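You operate a simulated robot arm through the tools that you are given. There is no shell and no other tool.

You run a simulated two-armed robot. Do the job below in one go: nothing can be reset, and whatever is moved stays where it is left.

## Task
Plug the red coupling into port 2 and feed both ports at 2 bar.
Fine: latch it before you open the orange handle; set the black pressure knob to 2; port 1 stays open.

It is judged by the outcome, as a careful person would: the job done as asked, and still so three seconds after it is handed in. It fails if anything else is knocked over, pushed out of place, dropped, spilled or broken.

## Robot
Two 7-joint arms with fingered hands on one trunk that stands fixed in place. Base frame: the origin is at the foot of the trunk, x ahead of it, y to its left, z up; the work surface is at about z = 0.86. Lengths are in m, angles in degrees, forces in N, time in s.
The left shoulder is at [0.03, 0.136, 1.205], the right one opposite. Each reaches about 1.253 m from its shoulder. Payload 5 kg a hand.
The TCP of each hand is the grasp point between the finger pads, 0.042 m short of the fingertips. In the tool frame z runs along the fingers and y along their closing line. The gripper opens to 0.208 m; its body begins 0.119 m behind the TCP. The gripper is a hand of 4 fingers: y runs from the thumb to the fingers, the wrist lies at [0, 0, -0.332] in the tool frame, and closing takes about 1.5 s.
Orientation is that of the tool frame in the base frame, as [roll, pitch, yaw] about the fixed x, y, z axes, in that order (R = Rz(yaw) Ry(pitch) Rx(roll)). With the fingers straight down and closing along the base's y, the tool's x points along the base's -x, its y along +y and its z along -z.

## Interface
- The arms move only by the tool nudge_tool. It takes "left_series", "right_series" or both (then of equal length, played together; a hand with none holds still); each is a list that holds one entry, the list of rows, each a list of 6 numbers: the shift along the base's x, y, z in units of 250 mm (1.0 is 250 mm), then the turn, a rotation vector about the base's x, y, z in units of 60 degrees (1.0 is 60 degrees). In form: [[[tx, ty, tz, ax, ay, az], ...]]. A call has 1 to 20 rows; each row is the pose to reach, as a shift and turn from the pose commanded when the call began. "left_claw" and "right_claw" are, for a hand that has rows, the finger opening in m, from 0 to 0.208, set as the call begins (left out, the last holds). A call with a number of a shift or a turn outside -1 to 1 is refused whole. Each row takes 0.2 s and may step no farther than 0.05 m and 8.6 degrees from the row before; otherwise, or with a gripper value out of range, the whole call is refused. Where a pose cannot be reached the arm comes as near as it can. A force on the tool above 40 N (or 10 N above the force at the start of the call, whichever is more), or a blocked arm, ends the call early, and 0.2 s more pass. Each finger travels about 0.072 m/s and halts on what it meets, pressing with about 28 N; the grip force reading is that of the motor and also rises with nothing between the fingers. The clock runs only during rows and for 0.2 s after the last one: add rows that repeat a pose to give the fingers time. It gives the time, the measured TCP pose, the force on the tool (base axes), the opening and the grip force at its end, in the units of the frame above (readings bear some noise), with the torque about the TCP (base axes, N m) and any sound that the robot's microphone picked up.
- Cameras (640 x 400 px; columns grow to the right, rows downward): "scene" is now at [0.0375, -0.013, 1.9149]; the picture's right is [-0.18, -0.98, 0.00], its down [-0.85, 0.15, -0.50] and it looks along [0.49, -0.09, -0.87] (base axes); focal length 322 px, centre (320, 200). "left" rides on the left gripper at [-0.101, 0, -0.145] in its tool frame; the picture's right is [0.00, -1.00, 0.00], its down [0.82, 0.00, -0.57] and it looks along [0.57, 0.00, 0.82] (tool axes); focal length 261 px, centre (320, 200). "right" rides on the right gripper at [0.101, 0, -0.145] in its tool frame; the picture's right is [0.00, 1.00, 0.00], its down [-0.82, 0.00, -0.57] and it looks along [-0.57, 0.00, 0.82] (tool axes); focal length 261 px, centre (320, 200). There is no depth. A picture from a camera that has moved, and an enlarged one, comes with that camera's place and axes in the base frame and with its lens.
- capture(camera): a new picture of that camera. It takes no simulated time.
- slide_trunk(by): moves the trunk up (or, below 0, down) by that many m; the arms and the scene camera ride with it, the base frame stays. It gives what a move gives, with no picture.
- set_fingers(finger1, finger2, finger3, thumb_bend, hand): sets how far each is bent, from 0 (flat) to 1 (curled in); at 0.3 the hand is open as for a grip, at 0.7 the pads meet at the TCP. One left out holds its place. A second passes; each finger stops where it meets its share of the squeeze, and holds until it gets a number again. A gripper value or a shape takes the hand back. It gives what a move gives, with no picture; readings hold the bend of each and the force on the fingers (four entries, about 0 where the hand has none), thumb and palm.
- grasp_type(shape, hand): the hand has 4 fingers and takes this shape, open, in about a second: jaw (thumb against the fingers, like two jaws); tri (thumb and two fingers); tip (a fingertip pinch); poke (one finger out to press); point (the index stretched); flat (the hand flat); cup (the hand cupped); fist (a fist). The gripper value then closes the fingers along that shape, each until it touches; the sizes above hold for jaw. It gives what a move gives, with no picture.
- pan_tilt(pan, tilt): turns the head with the scene camera to pan (to the left, within 143 degrees either way) and tilt (down, from -29 to 69), counted from straight ahead of the robot. It gives what a move gives.
- enlarge(camera, box): a new picture of the part [left, top, right, bottom] of that camera's present view, enlarged. It takes no simulated time.
- hand_in(): hands the job in; it is judged then, once.

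Nothing tells you positions but the pictures and the camera data. Unless the task says otherwise, let go and move clear before handing in.

The tools are called after "Call:" as name(argument=value, ...) on one line, values as JSON. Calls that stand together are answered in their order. nudge_tool: Moves the arms, as the interface text tells. Its arguments: {"type":"object","properties":{"left_series":{"type":"array"},"left_claw":{"type":"number"},"right_series":{"type":"array"},"right_claw":{"type":"number"}},"required":[]} The other tools are called the same way: slide_trunk (by) moves the trunk up or down; grasp_type (shape, hand) gives the hand a shape; set_fingers (finger1, finger2, finger3, thumb_bend, hand) moves the fingers one by one; pan_tilt (pan, tilt) turns the head that bears the scene camera; capture (camera) takes a picture; enlarge (camera, box) takes an enlarged picture of a part of a camera's view; hand_in () hands the job in.

At the start:

```text
time_s: 0.0
left_tcp_pos: [0.635, 0.1463, 1.1672]
left_tool_rot: [-180.0, -0.1, 180.0]
left_wrist_force: [-0.3, 0.5, -0.4]
left_ft_torque: [0.01, -0.02, 0.01]
left_width: 0.2076
left_finger_force: 0.1
left_shape: jaw
left_bend: [0.3, 0.3, 0.3, 0.3]
left_finger forces: [0.0, 0.0, 0.1, 0.1, 0.0, 0.0]
right_tcp_pos: [0.5766, -0.4627, 1.1761]
right_tool_rot: [-180.0, -0.1, -179.9]
right_wrist_force: [0.6, 0.1, -0.2]
right_ft_torque: [-0.02, -0.01, 0.02]
right_width: 0.2077
right_finger_force: 0.1
right_shape: jaw
right_bend: [0.3, 0.3, 0.3, 0.3]
right_finger forces: [0.1, 0.1, 0.0, 0.0, 0.1, 0.0]
trunk travel left (down, up): [-0.225, 0.265]
head pan, tilt (commanded): [-10.2, 60.1]
```

scene: 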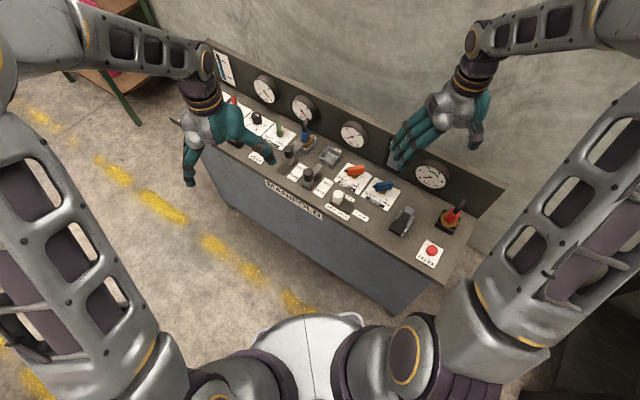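
right: 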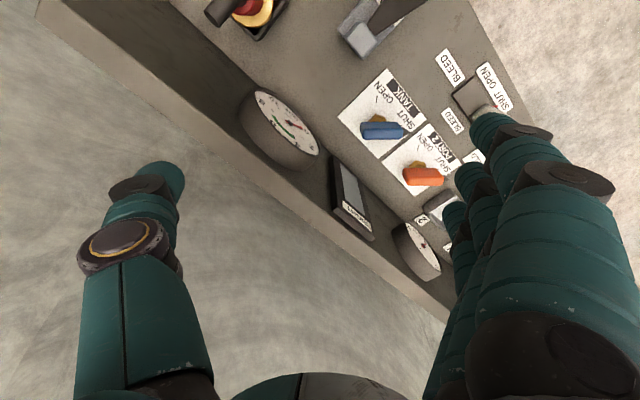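
left: 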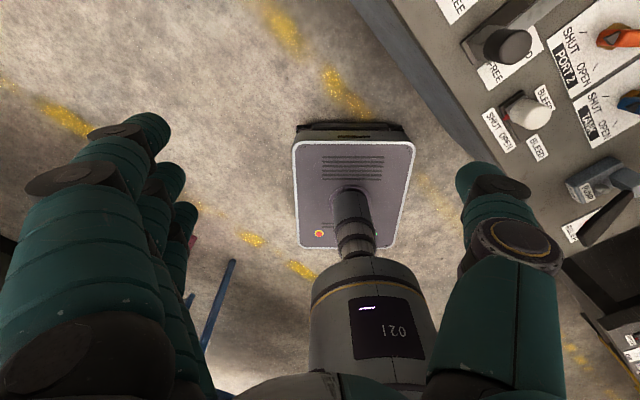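

I see a manifold console with gauges, an orange and a blue handle, and several knobs, and both arms hover above it. I'll enlarge parts of the scene view to find the red coupling, the ports and the knob.

Call:
enlarge(camera="scene", box=[200, 40, 360, 140])

Call:
enlarge(camera="scene", box=[240, 120, 400, 220])

Call:
enlarge(camera="scene", box=[340, 150, 500, 270])

Call:
capture(camera="left")

Call:
capture(camera="right")

```text
4.00 times, centred on (280, 90) of scene
camera zoom: at [0.0375, -0.013, 1.9149], right [-0.18, -0.98, 0.0], down [-0.85, 0.15, -0.5], along [0.49, -0.09, -0.87], focal length 1287 px, centre (480, 640)
```

zoom: 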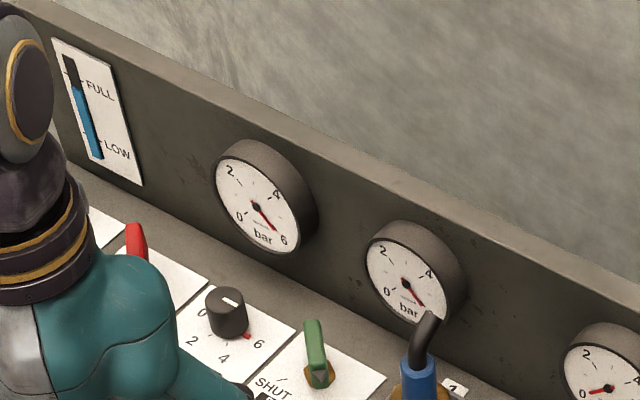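

```text
4.00 times, centred on (320, 170) of scene
camera zoom: at [0.0375, -0.013, 1.9149], right [-0.18, -0.98, 0.0], down [-0.85, 0.15, -0.5], along [0.49, -0.09, -0.87], focal length 1287 px, centre (320, 320)
```

zoom: 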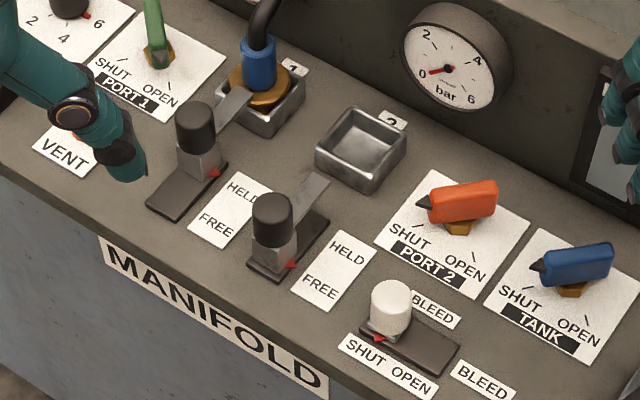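

```text
3.33 times, centred on (420, 210) of scene
camera zoom: at [0.0375, -0.013, 1.9149], right [-0.18, -0.98, 0.0], down [-0.85, 0.15, -0.5], along [0.49, -0.09, -0.87], focal length 1073 px, centre (-13, 167)
```

zoom: 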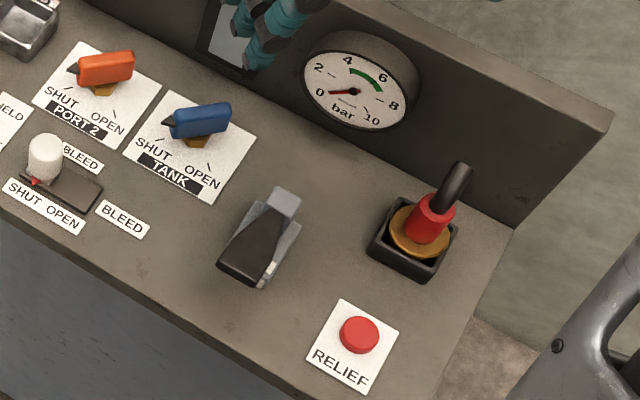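

```text
taken
camera left: at [0.7359, 0.148, 1.3125], right [0.0, -1.0, 0.0], down [-0.82, 0.0, 0.57], along [-0.57, 0.0, -0.82], focal length 261 px, centre (320, 200)
```

left: 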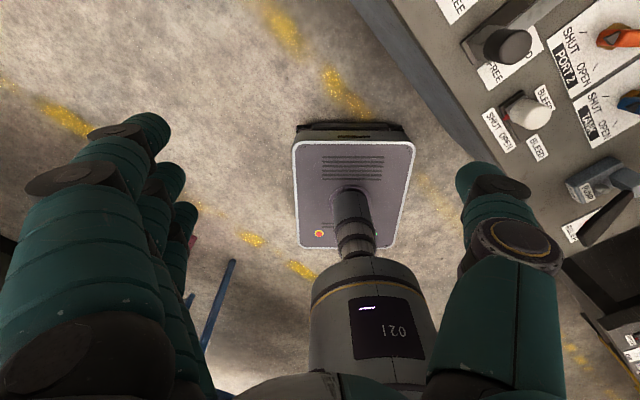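

```text
taken
camera right: at [0.4748, -0.4622, 1.3204], right [0.0, 1.0, 0.0], down [0.82, 0.0, 0.57], along [0.57, 0.0, -0.82], focal length 261 px, centre (320, 200)
```

right: 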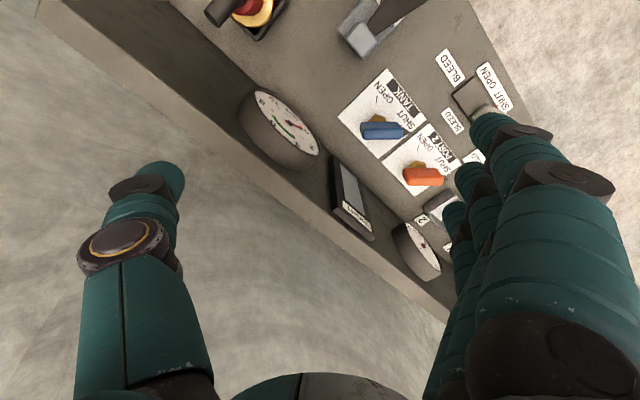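

The red coupling sits in a dock at the console's right end, and port 2 is the empty socket in the middle, with a black latch slider in front of it. I'll move both arms aside so the whole console is in view.

Call:
nudge_tool(left_series=[[[0, 0.2, 0.05, 0, 0, 0], [0, 0.4, 0.1, 0, 0, 0], [0, 0.6, 0.1, 0, 0, 0], [0, 0.8, 0.1, 0, 0, 0], [0, 1.0, 0.1, 0, 0, 0]]], right_series=[[[-0.05, -0.19, 0.05, 0, 0, 0], [-0.1, -0.38, 0.1, 0, 0, 0], [-0.15, -0.57, 0.1, 0, 0, 0], [-0.2, -0.76, 0.1, 0, 0, 0], [-0.25, -0.95, 0.1, 0, 0, 0]]])

```text
refused: row 1 steps farther than a row can; nothing moved
```

Call:
nudge_tool(left_series=[[[0, 0.19, 0.05, 0, 0, 0], [0, 0.38, 0.1, 0, 0, 0], [0, 0.57, 0.1, 0, 0, 0], [0, 0.76, 0.1, 0, 0, 0], [0, 0.95, 0.1, 0, 0, 0]]], right_series=[[[-0.05, -0.18, 0.05, 0, 0, 0], [-0.1, -0.36, 0.1, 0, 0, 0], [-0.15, -0.54, 0.1, 0, 0, 0], [-0.2, -0.72, 0.1, 0, 0, 0], [-0.25, -0.9, 0.1, 0, 0, 0]]])

```text
time_s: 1.2
left_tcp_pos: [0.6374, 0.3843, 1.1898]
left_tool_rot: [-179.9, 0.0, 180.0]
left_wrist_force: [1.1, -1.2, -0.8]
left_ft_torque: [0.18, 0.03, -0.02]
left_width: 0.208
left_finger_force: 0.0
left_shape: jaw
left_bend: [0.3, 0.3, 0.3, 0.3]
left_finger forces: [0.0, 0.0, 0.0, 0.0, 0.0, 0.0]
right_tcp_pos: [0.5125, -0.6896, 1.2009]
right_tool_rot: [179.9, 0.0, -179.9]
right_wrist_force: [1.7, 1.0, 0.7]
right_ft_torque: [-0.12, 0.13, 0.02]
right_width: 0.208
right_finger_force: 0.0
right_shape: jaw
right_bend: [0.3, 0.3, 0.3, 0.3]
right_finger forces: [0.0, 0.1, 0.1, 0.0, 0.0, 0.1]
trunk travel left (down, up): [-0.225, 0.265]
head pan, tilt (commanded): [-10.2, 60.1]
```

Call:
capture(camera="scene")

Call:
enlarge(camera="scene", box=[180, 40, 340, 140])

Call:
enlarge(camera="scene", box=[220, 100, 380, 200])

Call:
enlarge(camera="scene", box=[340, 110, 500, 210])

Call:
enlarge(camera="scene", box=[340, 180, 500, 280])

```text
taken
camera scene: at [0.0376, -0.0127, 1.9149], right [-0.18, -0.98, 0.0], down [-0.85, 0.15, -0.5], along [0.49, -0.09, -0.87], focal length 322 px, centre (320, 200)
```

scene: 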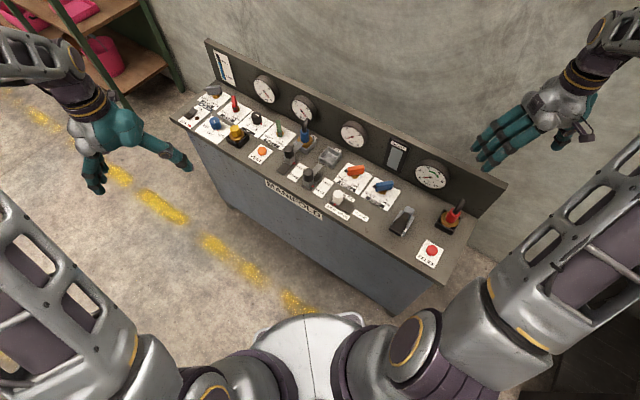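

```text
4.00 times, centred on (260, 90) of scene
camera zoom: at [0.0376, -0.0127, 1.9149], right [-0.18, -0.98, 0.0], down [-0.85, 0.15, -0.5], along [0.49, -0.09, -0.87], focal length 1287 px, centre (560, 640)
```

zoom: 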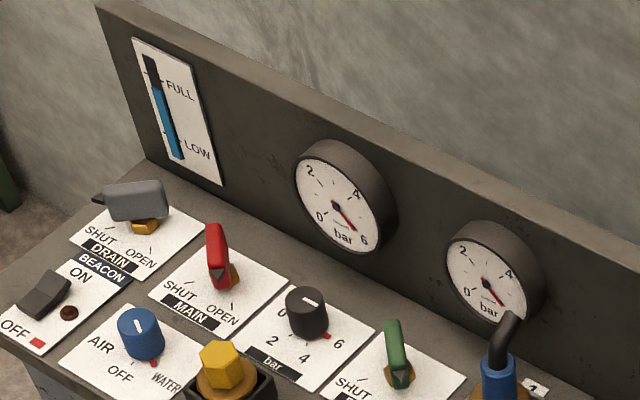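

```text
4.00 times, centred on (300, 150) of scene
camera zoom: at [0.0376, -0.0127, 1.9149], right [-0.18, -0.98, 0.0], down [-0.85, 0.15, -0.5], along [0.49, -0.09, -0.87], focal length 1287 px, centre (400, 400)
```

zoom: 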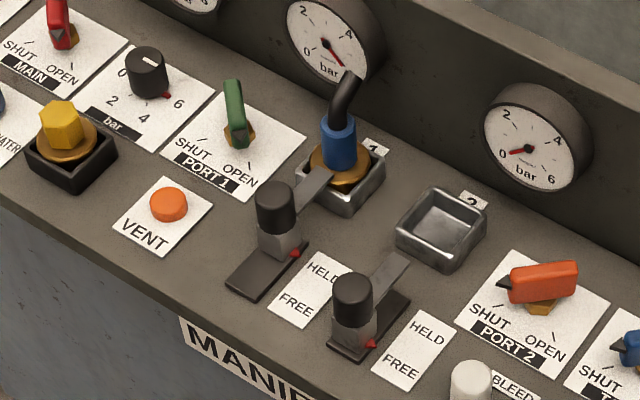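

```text
4.00 times, centred on (420, 160) of scene
camera zoom: at [0.0376, -0.0127, 1.9149], right [-0.18, -0.98, 0.0], down [-0.85, 0.15, -0.5], along [0.49, -0.09, -0.87], focal length 1287 px, centre (-80, 360)
```

zoom: 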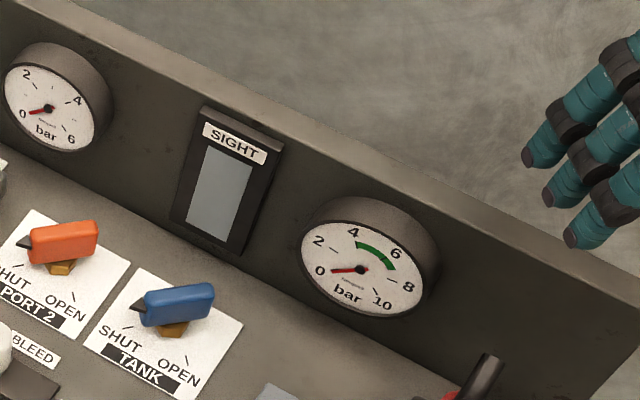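

```text
4.00 times, centred on (420, 230) of scene
camera zoom: at [0.0376, -0.0127, 1.9149], right [-0.18, -0.98, 0.0], down [-0.85, 0.15, -0.5], along [0.49, -0.09, -0.87], focal length 1287 px, centre (-80, 80)
```

zoom: 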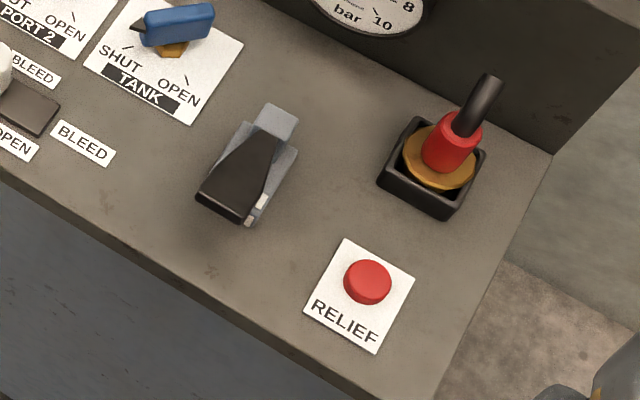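

The console is turned about 45°, running from near (0.25, -0.46) at the front right to (1.15, 0.45) at the far left. I put the coupling dock near (0.44, -0.54) and port 2 near (0.81, -0.19). I'll bring the right hand's camera over the coupling for a closer look.

Call:
nudge_tool(right_series=[[[-0.15, 0.11, 0, 0, 0, 0], [-0.3, 0.22, 0, 0, 0, 0], [-0.45, 0.34, 0, 0, 0, 0], [-0.6, 0.46, 0, 0, 0, 0], [-0.75, 0.58, 0, 0, 0, 0]]])

Call:
capture(camera="right")

Call:
capture(camera="scene")

```text
time_s: 2.4
left_tcp_pos: [0.636, 0.388, 1.1915]
left_tool_rot: [-180.0, 0.1, -179.8]
left_wrist_force: [-0.9, 1.1, 0.0]
left_ft_torque: [-0.14, -0.16, -0.02]
left_width: 0.2082
left_finger_force: 0.0
left_shape: jaw
left_bend: [0.3, 0.3, 0.3, 0.3]
left_finger forces: [0.0, 0.0, 0.1, 0.0, 0.1, 0.0]
right_tcp_pos: [0.3235, -0.5436, 1.2044]
right_tool_rot: [-179.9, 0.1, 180.0]
right_wrist_force: [-1.7, 0.8, -0.5]
right_ft_torque: [-0.07, -0.11, 0.02]
right_width: 0.208
right_finger_force: 0.0
right_shape: jaw
right_bend: [0.3, 0.3, 0.3, 0.3]
right_finger forces: [0.0, 0.1, 0.0, 0.1, 0.1, 0.0]
trunk travel left (down, up): [-0.225, 0.265]
head pan, tilt (commanded): [-10.2, 60.1]
```

```text
taken
camera right: at [0.2239, -0.5426, 1.3489], right [0.0, 1.0, 0.0], down [0.82, 0.0, 0.57], along [0.57, 0.0, -0.82], focal length 261 px, centre (320, 200)
```

right: 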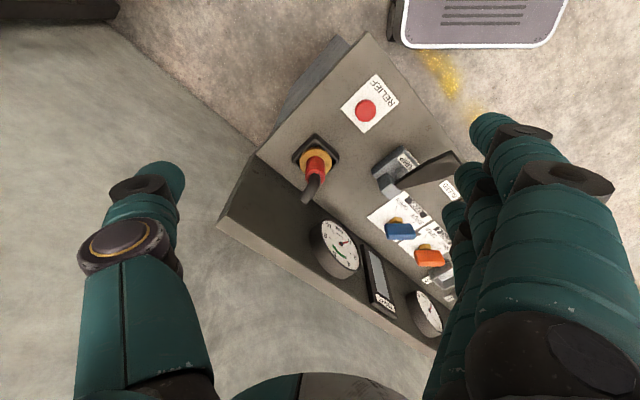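

```text
taken
camera scene: at [0.0348, -0.0112, 1.915], right [-0.18, -0.98, 0.0], down [-0.85, 0.15, -0.5], along [0.49, -0.09, -0.87], focal length 322 px, centre (320, 200)
```

scene: 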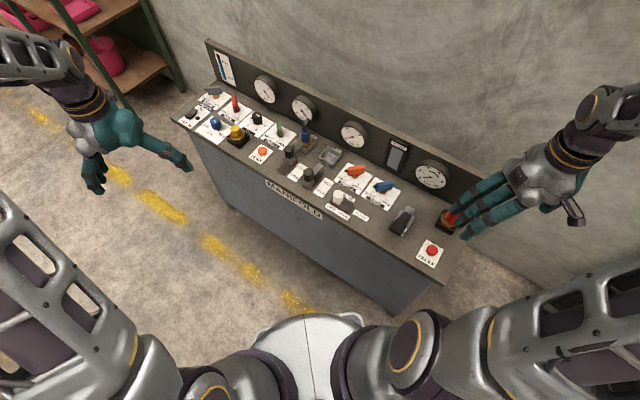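

The right camera now sees the coupling from above. I'll enlarge that part to check its shape, hose elbow and dock.

Call:
enlarge(camera="right", box=[240, 100, 400, 200])

Call:
enlarge(camera="right", box=[340, 140, 500, 240])

```text
4.00 times, centred on (320, 150) of right
camera zoom: at [0.2239, -0.5426, 1.3489], right [0.0, 1.0, 0.0], down [0.82, 0.0, 0.57], along [0.57, 0.0, -0.82], focal length 1043 px, centre (320, 400)
```

zoom: 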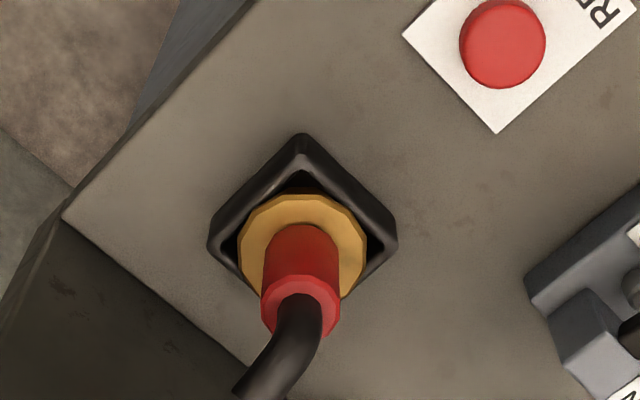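

```text
4.00 times, centred on (420, 190) of right
camera zoom: at [0.2239, -0.5426, 1.3489], right [0.0, 1.0, 0.0], down [0.82, 0.0, 0.57], along [0.57, 0.0, -0.82], focal length 1043 px, centre (-80, 240)
```

zoom: 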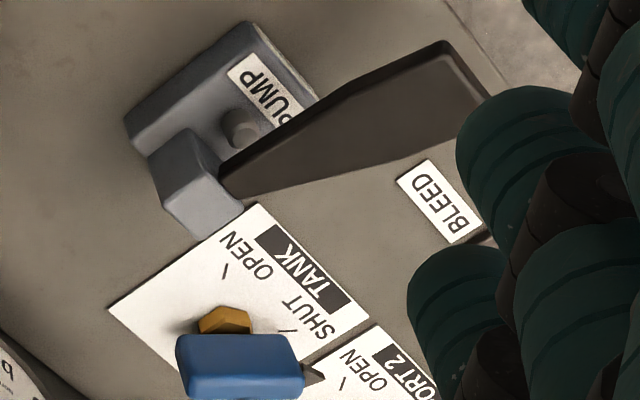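

The coupling has a round brass flange, a red cylinder about 3.4 cm across topping out near z = 0.95, and a black elbow leaning toward the backboard. Next I'll zoom in on the knob, port, latch and handles for their markings.

Call:
enlarge(camera="scene", box=[232, 98, 280, 128])

Call:
enlarge(camera="scene", box=[240, 70, 288, 100])

Call:
enlarge(camera="scene", box=[280, 130, 360, 180])

Call:
enlarge(camera="scene", box=[280, 155, 360, 205])

Call:
enlarge(camera="scene", box=[330, 150, 410, 200])

Call:
enlarge(camera="scene", box=[290, 90, 338, 120])

Call:
enlarge(camera="scene", box=[200, 100, 264, 140])

```text
13.33 times, centred on (256, 113) of scene
camera zoom: at [0.0348, -0.0112, 1.915], right [-0.18, -0.98, 0.0], down [-0.85, 0.15, -0.5], along [0.49, -0.09, -0.87], focal length 4290 px, centre (1173, 1360)
```

zoom: 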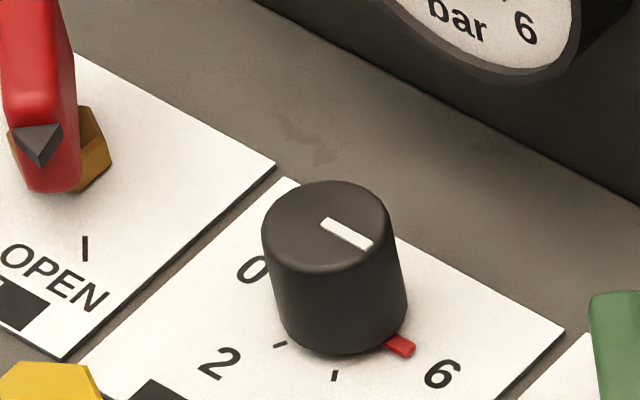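

```text
13.33 times, centred on (264, 85) of scene
camera zoom: at [0.0348, -0.0112, 1.915], right [-0.18, -0.98, 0.0], down [-0.85, 0.15, -0.5], along [0.49, -0.09, -0.87], focal length 4290 px, centre (1067, 1733)
```

zoom: 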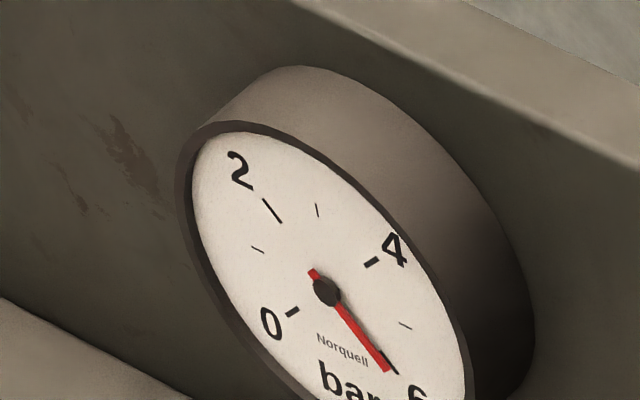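

```text
8.00 times, centred on (320, 155) of scene
camera zoom: at [0.0348, -0.0112, 1.915], right [-0.18, -0.98, 0.0], down [-0.85, 0.15, -0.5], along [0.49, -0.09, -0.87], focal length 2574 px, centre (320, 560)
```

zoom: 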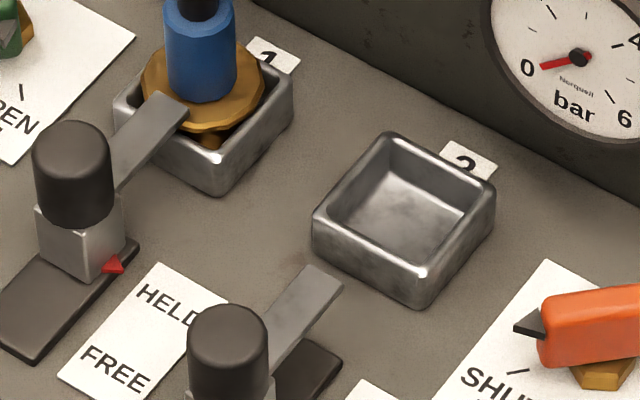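

```text
8.00 times, centred on (320, 180) of scene
camera zoom: at [0.0348, -0.0112, 1.915], right [-0.18, -0.98, 0.0], down [-0.85, 0.15, -0.5], along [0.49, -0.09, -0.87], focal length 2574 px, centre (320, 360)
```

zoom: 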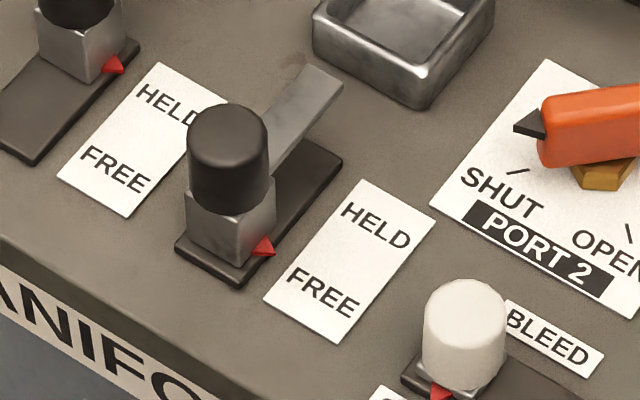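

```text
8.00 times, centred on (370, 175) of scene
camera zoom: at [0.0348, -0.0112, 1.915], right [-0.18, -0.98, 0.0], down [-0.85, 0.15, -0.5], along [0.49, -0.09, -0.87], focal length 2574 px, centre (-80, 400)
```

zoom: 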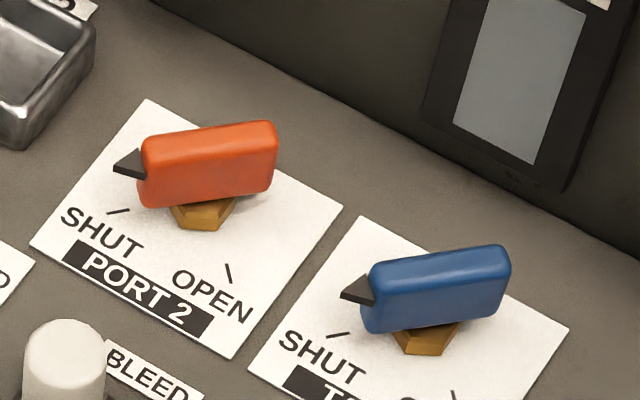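

```text
13.33 times, centred on (314, 105) of scene
camera zoom: at [0.0348, -0.0112, 1.915], right [-0.18, -0.98, 0.0], down [-0.85, 0.15, -0.5], along [0.49, -0.09, -0.87], focal length 4290 px, centre (400, 1467)
```

zoom: 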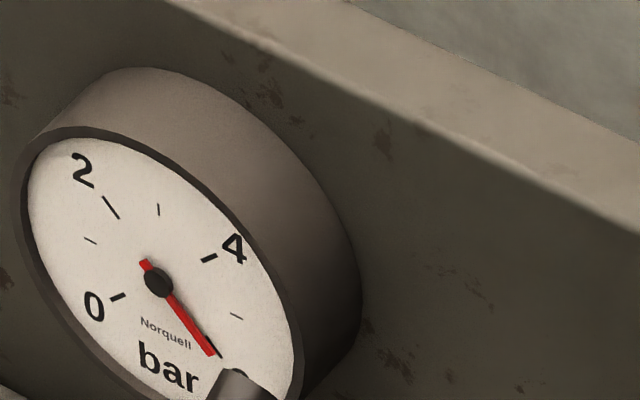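

```text
10.00 times, centred on (232, 120) of scene
camera zoom: at [0.0348, -0.0112, 1.915], right [-0.18, -0.98, 0.0], down [-0.85, 0.15, -0.5], along [0.49, -0.09, -0.87], focal length 3218 px, centre (1200, 1000)
```

zoom: 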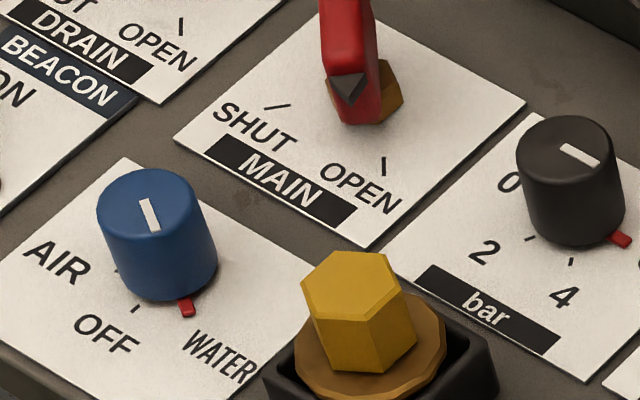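

The knob's red pointer and gauge 1 both read 6, port 1 is fed and open, MAIN is open and the selector is on WATER; the port 2 slider is at FREE and the orange handle is at SHUT. I'll start with the coupling by turning the right hand 45° to match the console and bringing it above the red body, part-closed.

Call:
nudge_tool(right_series=[[[0.086, -0.004, -0.036, 0, 0, -0.125], [0.171, -0.009, -0.072, 0, 0, -0.25], [0.257, -0.013, -0.108, 0, 0, -0.375], [0.342, -0.017, -0.144, 0, 0, -0.5], [0.428, -0.022, -0.18, 0, 0, -0.625], [0.513, -0.026, -0.216, 0, 0, -0.75], [0.513, -0.026, -0.216, 0, 0, -0.75]]], right_claw=0.1)

Call:
capture(camera="right")

Call:
capture(camera="scene")

```text
time_s: 4.0
left_tcp_pos: [0.636, 0.3855, 1.1913]
left_tool_rot: [-180.0, 0.0, 180.0]
left_wrist_force: [-0.8, -0.1, 0.4]
left_ft_torque: [-0.03, -0.05, 0.01]
left_width: 0.2079
left_finger_force: 0.0
left_shape: jaw
left_bend: [0.3, 0.3, 0.3, 0.3]
left_finger forces: [0.1, 0.1, 0.1, 0.0, 0.0, 0.0]
right_tcp_pos: [0.4543, -0.5481, 1.1481]
right_tool_rot: [179.9, 0.0, 134.8]
right_wrist_force: [-0.6, -0.4, 0.0]
right_ft_torque: [-0.08, -0.05, 0.0]
right_width: 0.1007
right_finger_force: 0.1
right_shape: jaw
right_bend: [0.73, 0.73, 0.73, 0.7]
right_finger forces: [0.0, 0.0, 0.1, 0.0, 0.0, 0.1]
trunk travel left (down, up): [-0.225, 0.265]
head pan, tilt (commanded): [-10.2, 60.1]
```

```text
taken
camera right: at [0.3829, -0.4756, 1.2926], right [0.71, 0.7, 0.0], down [0.58, -0.58, 0.57], along [0.4, -0.41, -0.82], focal length 261 px, centre (320, 200)
```

right: 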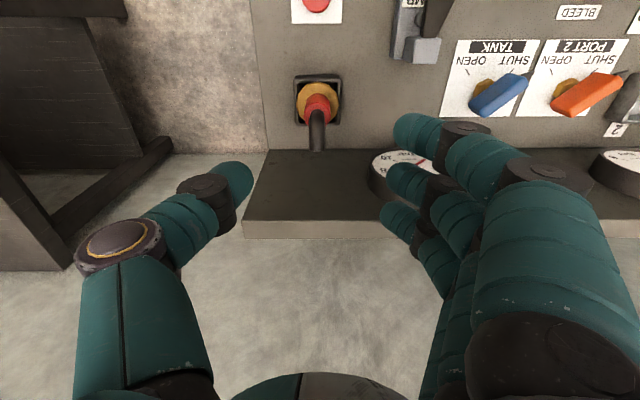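

```text
taken
camera scene: at [0.0359, -0.0126, 1.915], right [-0.18, -0.98, 0.0], down [-0.85, 0.15, -0.5], along [0.49, -0.09, -0.87], focal length 322 px, centre (320, 200)
```

scene: 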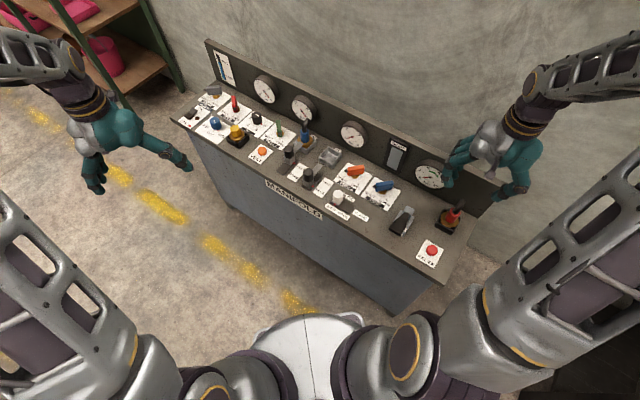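

The hand is aligned with the console. I'll zoom on the coupling to refine its position.

Call:
enlarge(camera="right", box=[272, 60, 368, 160])

Call:
enlarge(camera="scene", box=[410, 170, 506, 240])

```text
4.00 times, centred on (320, 110) of right
camera zoom: at [0.3829, -0.4756, 1.2926], right [0.71, 0.7, 0.0], down [0.58, -0.58, 0.57], along [0.4, -0.41, -0.82], focal length 1043 px, centre (320, 560)
```

zoom: 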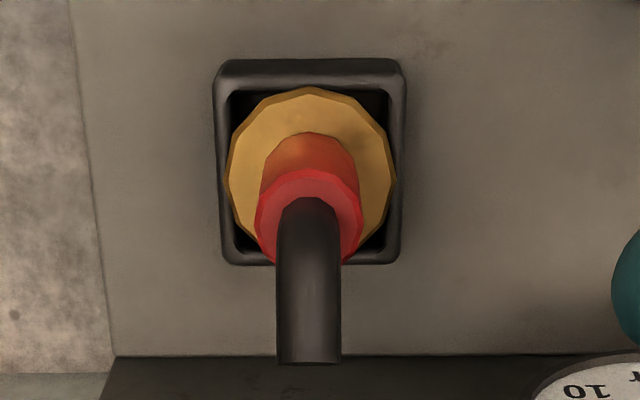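

```text
5.71 times, centred on (458, 205) of scene
camera zoom: at [0.0359, -0.0126, 1.915], right [-0.18, -0.98, 0.0], down [-0.85, 0.15, -0.5], along [0.49, -0.09, -0.87], focal length 1839 px, centre (-469, 171)
```

zoom: 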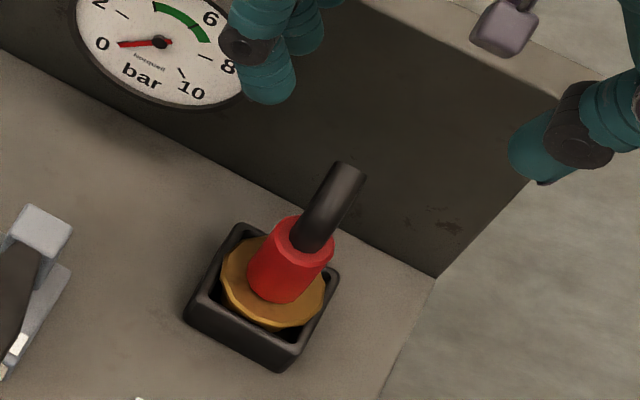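

The flange centre comes out at about (0.452, -0.550, 0.90) and the red body's top at 0.954. I'll descend partway over it and check the alignment.

Call:
nudge_tool(right_series=[[[-0.003, -0.003, -0.19, 0, 0, 0.003], [-0.01, -0.008, -0.38, 0, 0, 0.003], [-0.01, -0.008, -0.54, 0, 0, 0.003], [-0.01, -0.008, -0.6, 0, 0, 0.003], [-0.01, -0.008, -0.6, 0, 0, 0.003]]])

Call:
capture(camera="right")

Call:
enlarge(camera="scene", box=[410, 160, 506, 220])

```text
time_s: 5.2
left_tcp_pos: [0.6365, 0.3862, 1.1908]
left_tool_rot: [180.0, 0.0, -180.0]
left_wrist_force: [0.9, 0.8, 0.1]
left_ft_torque: [0.01, 0.03, -0.03]
left_width: 0.2079
left_finger_force: 0.1
left_shape: jaw
left_bend: [0.3, 0.3, 0.3, 0.3]
left_finger forces: [0.1, 0.0, 0.1, 0.0, 0.1, 0.1]
right_tcp_pos: [0.4509, -0.5509, 0.997]
right_tool_rot: [179.9, 0.0, 135.2]
right_wrist_force: [0.3, 0.1, -0.3]
right_ft_torque: [-0.01, 0.0, -0.03]
right_width: 0.101
right_finger_force: 0.0
right_shape: jaw
right_bend: [0.73, 0.73, 0.73, 0.7]
right_finger forces: [0.1, 0.0, 0.0, 0.0, 0.0, 0.0]
trunk travel left (down, up): [-0.225, 0.265]
head pan, tilt (commanded): [-10.2, 60.1]
```

```text
taken
camera right: at [0.381, -0.4788, 1.1405], right [0.71, 0.71, 0.0], down [0.58, -0.58, 0.57], along [0.4, -0.4, -0.82], focal length 261 px, centre (320, 200)
```

right: 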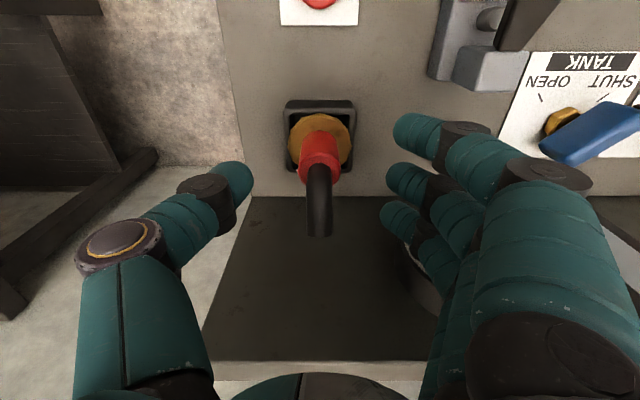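

```text
6.67 times, centred on (458, 190) of scene
camera zoom: at [0.0376, -0.0127, 1.9149], right [-0.18, -0.98, 0.0], down [-0.85, 0.15, -0.5], along [0.49, -0.09, -0.87], focal length 2145 px, centre (-600, 267)
```

zoom: 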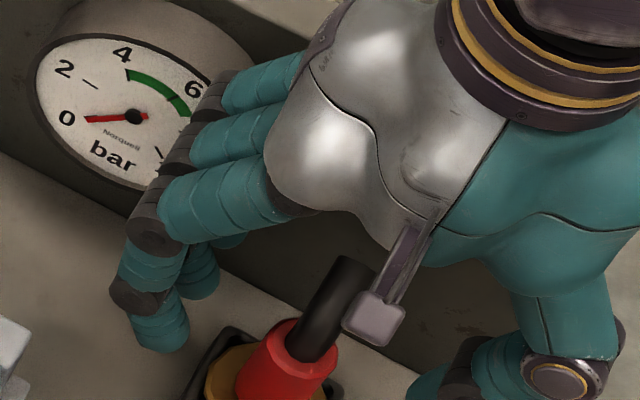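

The outer finger passes near the right-hand gauge on the backboard. I'll check that clearance before going lower.

Call:
enlarge(camera="right", box=[360, 150, 520, 300])

Call:
enlarge(camera="scene", box=[400, 150, 480, 200])

```text
2.67 times, centred on (440, 225) of right
camera zoom: at [0.381, -0.4788, 1.1405], right [0.71, 0.71, 0.0], down [0.58, -0.58, 0.57], along [0.4, -0.4, -0.82], focal length 695 px, centre (0, 133)
```

zoom: 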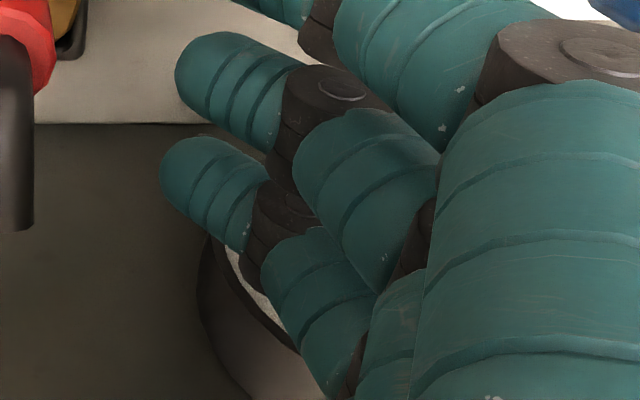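

```text
8.00 times, centred on (440, 175) of scene
camera zoom: at [0.0376, -0.0127, 1.9149], right [-0.18, -0.98, 0.0], down [-0.85, 0.15, -0.5], along [0.49, -0.09, -0.87], focal length 2574 px, centre (-640, 400)
```

zoom: 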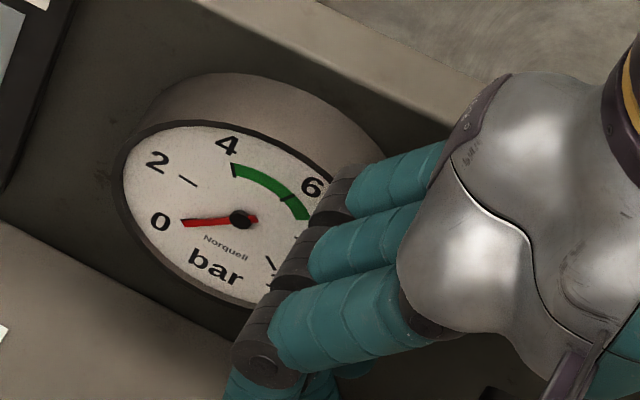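

With the hand vertical, the outer finger would clear the gauge face by only a few millimetres. I'll lean the hand about 20° toward the front of the console, so the knuckles move away from the gauge, and recentre it.

Call:
nudge_tool(right_series=[[[-0.005, 0.007, 0.02, -0.06, -0.06, 0], [-0.01, 0.014, 0.04, -0.12, -0.12, 0], [-0.015, 0.021, 0.04, -0.18, -0.18, 0], [-0.019, 0.026, 0.04, -0.2357, -0.2357, 0], [-0.019, 0.026, 0.04, -0.2357, -0.2357, 0]]], right_claw=0.09)

Call:
capture(camera="right")

Call:
enlarge(camera="scene", box=[400, 150, 512, 220])

```text
time_s: 6.4
left_tcp_pos: [0.6358, 0.3826, 1.1919]
left_tool_rot: [179.9, 0.0, 179.9]
left_wrist_force: [-0.3, -2.2, 0.3]
left_ft_torque: [0.21, -0.07, -0.04]
left_width: 0.2081
left_finger_force: 0.0
left_shape: jaw
left_bend: [0.3, 0.3, 0.3, 0.3]
left_finger forces: [0.0, 0.0, 0.0, 0.0, 0.0, 0.1]
right_tcp_pos: [0.445, -0.546, 1.0059]
right_tool_rot: [179.9, 20.0, 135.1]
right_wrist_force: [-0.2, -1.3, -0.4]
right_ft_torque: [0.15, -0.07, 0.07]
right_width: 0.0905
right_finger_force: 0.0
right_shape: jaw
right_bend: [0.73, 0.73, 0.73, 0.7]
right_finger forces: [0.0, 0.0, 0.1, 0.0, 0.1, 0.1]
trunk travel left (down, up): [-0.225, 0.265]
head pan, tilt (commanded): [-10.2, 60.1]
```

```text
taken
camera right: at [0.3437, -0.4436, 1.1073], right [0.71, 0.71, 0.0], down [0.4, -0.41, 0.82], along [0.58, -0.58, -0.58], focal length 261 px, centre (320, 200)
```

right: 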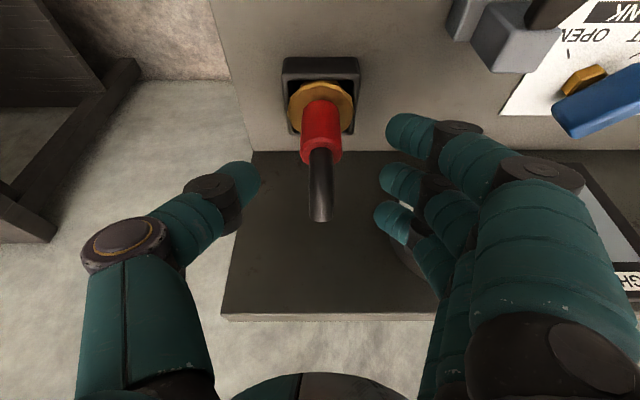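

```text
5.71 times, centred on (456, 185) of scene
camera zoom: at [0.036, -0.0156, 1.9149], right [-0.18, -0.98, 0.0], down [-0.85, 0.16, -0.5], along [0.49, -0.09, -0.87], focal length 1839 px, centre (-457, 286)
```

zoom: 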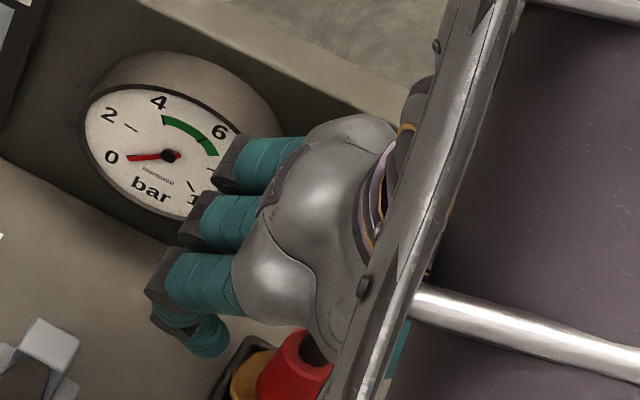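

The hand is now clear of the gauge and centred on the red body. I'll go down to grasp height.

Call:
nudge_tool(right_series=[[[0, 0, -0.065, 0, 0, 0], [0, 0.003, -0.13, 0, 0, 0], [0, 0.003, -0.195, 0, 0, 0], [0, 0.003, -0.195, 0, 0, 0]]])

Call:
capture(camera="right")

Call:
enlarge(camera="right", box=[220, 80, 460, 230])

Call:
enlarge(camera="scene", box=[390, 160, 502, 230])

```text
time_s: 7.4
left_tcp_pos: [0.6361, 0.3845, 1.1908]
left_tool_rot: [-180.0, 0.1, -180.0]
left_wrist_force: [-0.4, 0.2, 0.1]
left_ft_torque: [0.05, -0.05, -0.02]
left_width: 0.2078
left_finger_force: 0.1
left_shape: jaw
left_bend: [0.3, 0.3, 0.3, 0.3]
left_finger forces: [0.0, 0.0, 0.0, 0.0, 0.0, 0.0]
right_tcp_pos: [0.4468, -0.5448, 0.9592]
right_tool_rot: [-180.0, 19.9, 135.3]
right_wrist_force: [-0.6, -0.3, 0.2]
right_ft_torque: [-0.02, -0.04, 0.03]
right_width: 0.0902
right_finger_force: 0.0
right_shape: jaw
right_bend: [0.73, 0.73, 0.73, 0.7]
right_finger forces: [0.0, 0.0, 0.0, 0.0, 0.2, 0.0]
trunk travel left (down, up): [-0.225, 0.265]
head pan, tilt (commanded): [-10.2, 60.1]
```

```text
taken
camera right: at [0.3452, -0.4424, 1.0585], right [0.71, 0.71, 0.0], down [0.41, -0.41, 0.82], along [0.58, -0.58, -0.58], focal length 261 px, centre (320, 200)
```

right: 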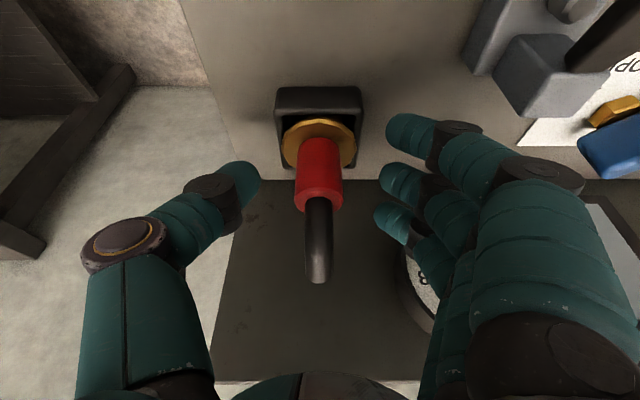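

```text
2.67 times, centred on (340, 155) of right
camera zoom: at [0.3452, -0.4424, 1.0585], right [0.71, 0.71, 0.0], down [0.41, -0.41, 0.82], along [0.58, -0.58, -0.58], focal length 695 px, centre (267, 320)
```

zoom: 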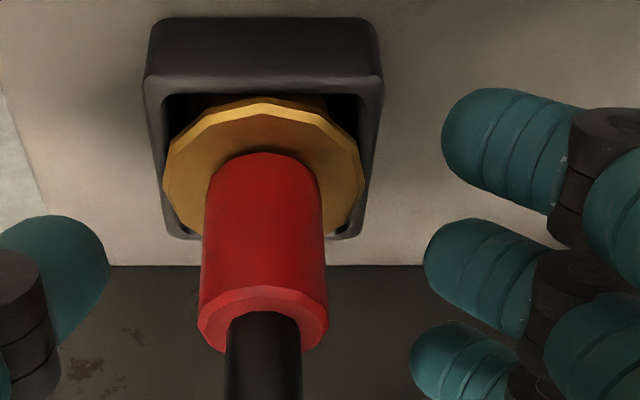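

```text
5.71 times, centred on (446, 195) of scene
camera zoom: at [0.0364, -0.013, 1.915], right [-0.18, -0.98, 0.0], down [-0.85, 0.15, -0.5], along [0.49, -0.09, -0.87], focal length 1839 px, centre (-400, 229)
```

zoom: 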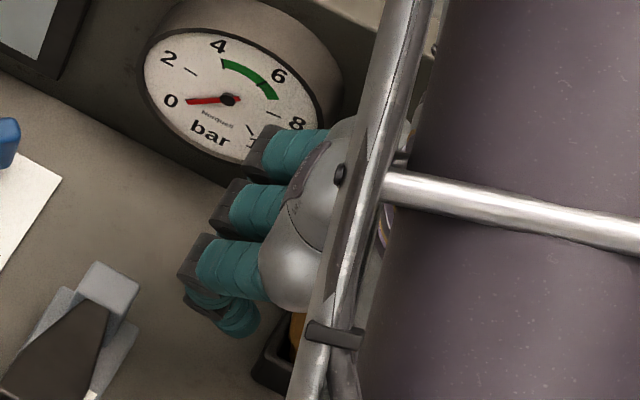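

The thumb and middle finger straddle the red body at the right height, with the tips just above the flange. Closing the grip now.

Call:
nudge_tool(right_series=[[[0, 0, 0, 0, 0, 0], [0, 0, 0, 0, 0, 0], [0, 0, 0, 0, 0, 0], [0, 0, 0, 0, 0, 0], [0, 0, 0, 0, 0, 0], [0, 0, 0, 0, 0, 0]]], right_claw=0.01)

Call:
capture(camera="right")

Call:
enlarge(camera="right", box=[220, 80, 460, 230])

```text
time_s: 8.8
left_tcp_pos: [0.6364, 0.3853, 1.1913]
left_tool_rot: [-180.0, -0.1, -180.0]
left_wrist_force: [0.0, 0.3, 0.0]
left_ft_torque: [0.03, 0.0, 0.01]
left_width: 0.208
left_finger_force: 0.2
left_shape: jaw
left_bend: [0.3, 0.3, 0.3, 0.3]
left_finger forces: [0.0, 0.0, 0.0, 0.0, 0.1, 0.0]
right_tcp_pos: [0.4473, -0.5451, 0.958]
right_tool_rot: [180.0, 20.1, 135.2]
right_wrist_force: [-0.9, -0.4, 7.8]
right_ft_torque: [0.03, -0.12, 0.03]
right_width: 0.0123
right_finger_force: 28.4
right_shape: jaw
right_bend: [0.7, 0.71, 0.7, 0.71]
right_finger forces: [0.1, 17.7, 0.0, 0.1, 19.4, 0.1]
trunk travel left (down, up): [-0.225, 0.265]
head pan, tilt (commanded): [-10.2, 60.1]
```

```text
taken
camera right: at [0.3457, -0.4423, 1.0587], right [0.71, 0.71, 0.0], down [0.41, -0.41, 0.82], along [0.58, -0.58, -0.57], focal length 261 px, centre (320, 200)
```

right: 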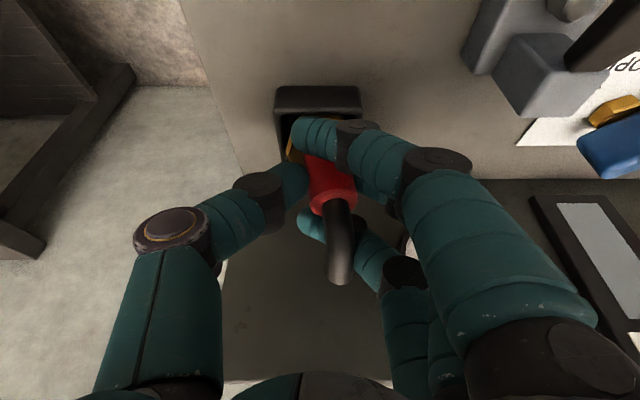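

```text
2.67 times, centred on (340, 155) of right
camera zoom: at [0.3457, -0.4423, 1.0587], right [0.71, 0.71, 0.0], down [0.41, -0.41, 0.82], along [0.58, -0.58, -0.57], focal length 695 px, centre (267, 320)
```

zoom: 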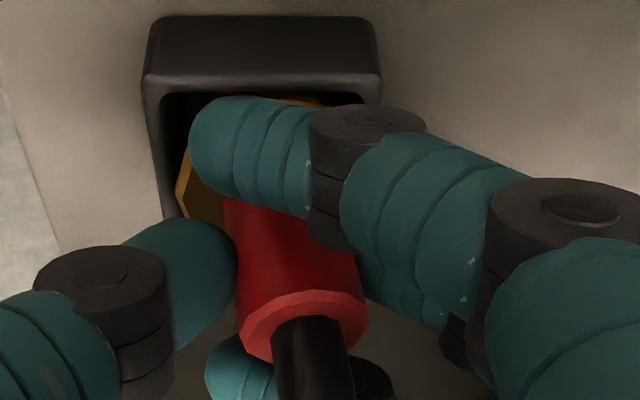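

The red body is held between thumb and middle finger but has leaned slightly sideways. I'll lift it a few centimetres and measure the lean.

Call:
nudge_tool(right_series=[[[0, 0, 0.04, 0, 0, 0], [0, 0, 0.08, 0, 0, 0], [0, 0, 0.12, 0, 0, 0], [0, 0, 0.16, 0, 0, 0], [0, 0, 0.2, 0, 0, 0], [0, 0, 0.2, 0, 0, 0]]])

Call:
capture(camera="right")

Call:
enlarge(camera="right", box=[220, 80, 460, 230])

Call:
enlarge(camera="scene", box=[390, 160, 502, 230])

```text
time_s: 10.2
left_tcp_pos: [0.6383, 0.3857, 1.19]
left_tool_rot: [180.0, -0.1, 179.9]
left_wrist_force: [0.0, -0.4, -0.3]
left_ft_torque: [-0.01, 0.0, -0.03]
left_width: 0.2078
left_finger_force: 0.2
left_shape: jaw
left_bend: [0.3, 0.3, 0.3, 0.3]
left_finger forces: [0.1, 0.0, 0.0, 0.0, 0.0, 0.1]
right_tcp_pos: [0.446, -0.5443, 1.0078]
right_tool_rot: [-179.9, 20.0, 135.3]
right_wrist_force: [0.5, 0.5, -3.6]
right_ft_torque: [0.05, 0.02, 0.01]
right_width: 0.0112
right_finger_force: 27.7
right_shape: jaw
right_bend: [0.7, 0.71, 0.7, 0.71]
right_finger forces: [0.0, 16.6, 0.1, 0.0, 16.3, 0.0]
trunk travel left (down, up): [-0.225, 0.265]
head pan, tilt (commanded): [-10.2, 60.1]
```

```text
taken
camera right: at [0.3448, -0.4418, 1.109], right [0.71, 0.71, 0.0], down [0.41, -0.41, 0.82], along [0.58, -0.58, -0.58], focal length 261 px, centre (320, 200)
```

right: 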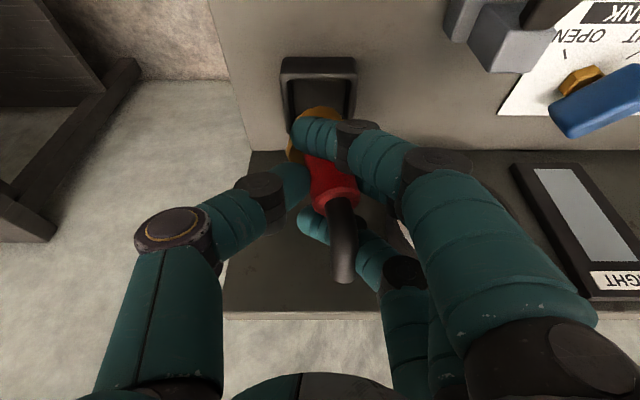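

```text
2.67 times, centred on (340, 155) of right
camera zoom: at [0.3448, -0.4418, 1.109], right [0.71, 0.71, 0.0], down [0.41, -0.41, 0.82], along [0.58, -0.58, -0.58], focal length 695 px, centre (267, 320)
```

zoom: 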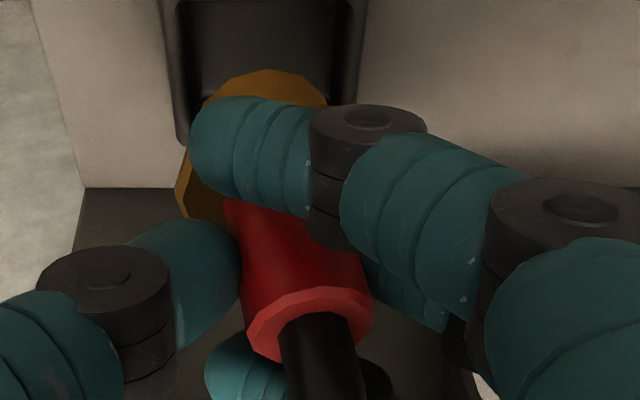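

```text
5.71 times, centred on (446, 195) of scene
camera zoom: at [0.0381, -0.0132, 1.9148], right [-0.18, -0.98, 0.0], down [-0.85, 0.15, -0.5], along [0.49, -0.09, -0.87], focal length 1839 px, centre (-400, 229)
```

zoom: 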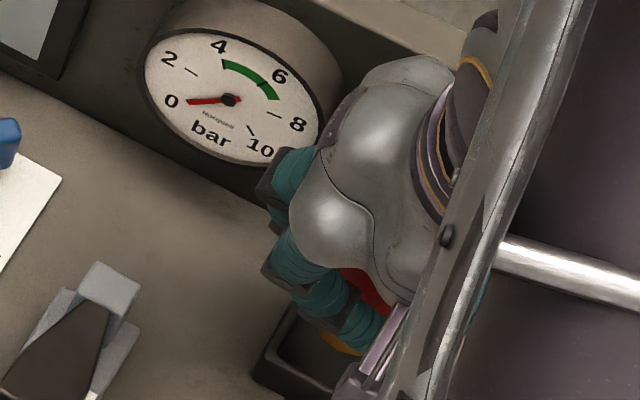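

The coupling is off its dock and held firmly, weighing about 0.37 kg and leaning roughly 15°, which I can correct with the wrist. I'll raise it well clear and carry it along the console toward port 2.

Call:
nudge_tool(right_series=[[[0, 0, 0.12, 0, 0, 0], [0, 0, 0.26, 0, 0, 0], [0, 0, 0.4, 0, 0, 0], [0, 0, 0.52, 0, 0, 0], [0.06, 0.06, 0.57, 0, 0, 0], [0.16, 0.16, 0.57, 0, 0, 0], [0.28, 0.28, 0.57, 0, 0, 0], [0.4, 0.4, 0.57, 0, 0, 0], [0.52, 0.52, 0.57, 0, 0, 0], [0.64, 0.64, 0.57, 0, 0, 0], [0.76, 0.76, 0.57, 0, 0, 0], [0.88, 0.88, 0.57, 0, 0, 0], [0.96, 0.96, 0.57, 0, 0, 0], [0.96, 0.96, 0.57, 0, 0, 0]]])

Call:
capture(camera="scene")

Call:
capture(camera="right")

```text
time_s: 13.2
left_tcp_pos: [0.6362, 0.3854, 1.1913]
left_tool_rot: [180.0, 0.0, 179.9]
left_wrist_force: [-1.1, -0.5, 0.6]
left_ft_torque: [0.05, -0.05, 0.02]
left_width: 0.2078
left_finger_force: 0.1
left_shape: jaw
left_bend: [0.3, 0.3, 0.3, 0.3]
left_finger forces: [0.0, 0.1, 0.1, 0.1, 0.0, 0.1]
right_tcp_pos: [0.6856, -0.3046, 1.1512]
right_tool_rot: [-179.9, 20.0, 135.1]
right_wrist_force: [-0.8, -0.6, -4.0]
right_ft_torque: [0.07, 0.04, 0.01]
right_width: 0.0111
right_finger_force: 27.7
right_shape: jaw
right_bend: [0.7, 0.71, 0.7, 0.71]
right_finger forces: [0.0, 16.9, 0.4, 0.0, 16.6, 0.0]
trunk travel left (down, up): [-0.225, 0.265]
head pan, tilt (commanded): [-10.2, 60.1]
```

```text
taken
camera scene: at [0.0369, -0.0136, 1.9149], right [-0.18, -0.98, 0.0], down [-0.85, 0.15, -0.5], along [0.49, -0.09, -0.87], focal length 322 px, centre (320, 200)
```

scene: 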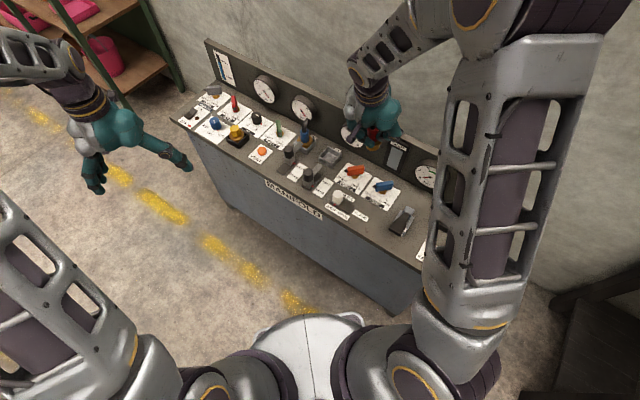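

```text
taken
camera right: at [0.5842, -0.2017, 1.2521], right [0.71, 0.71, 0.0], down [0.41, -0.41, 0.82], along [0.58, -0.58, -0.58], focal length 261 px, centre (320, 200)
```

right: 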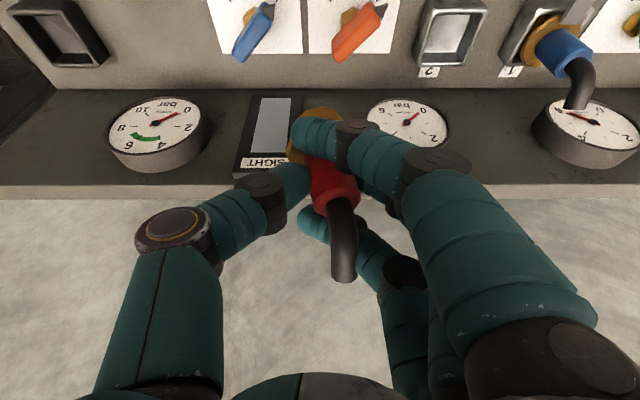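

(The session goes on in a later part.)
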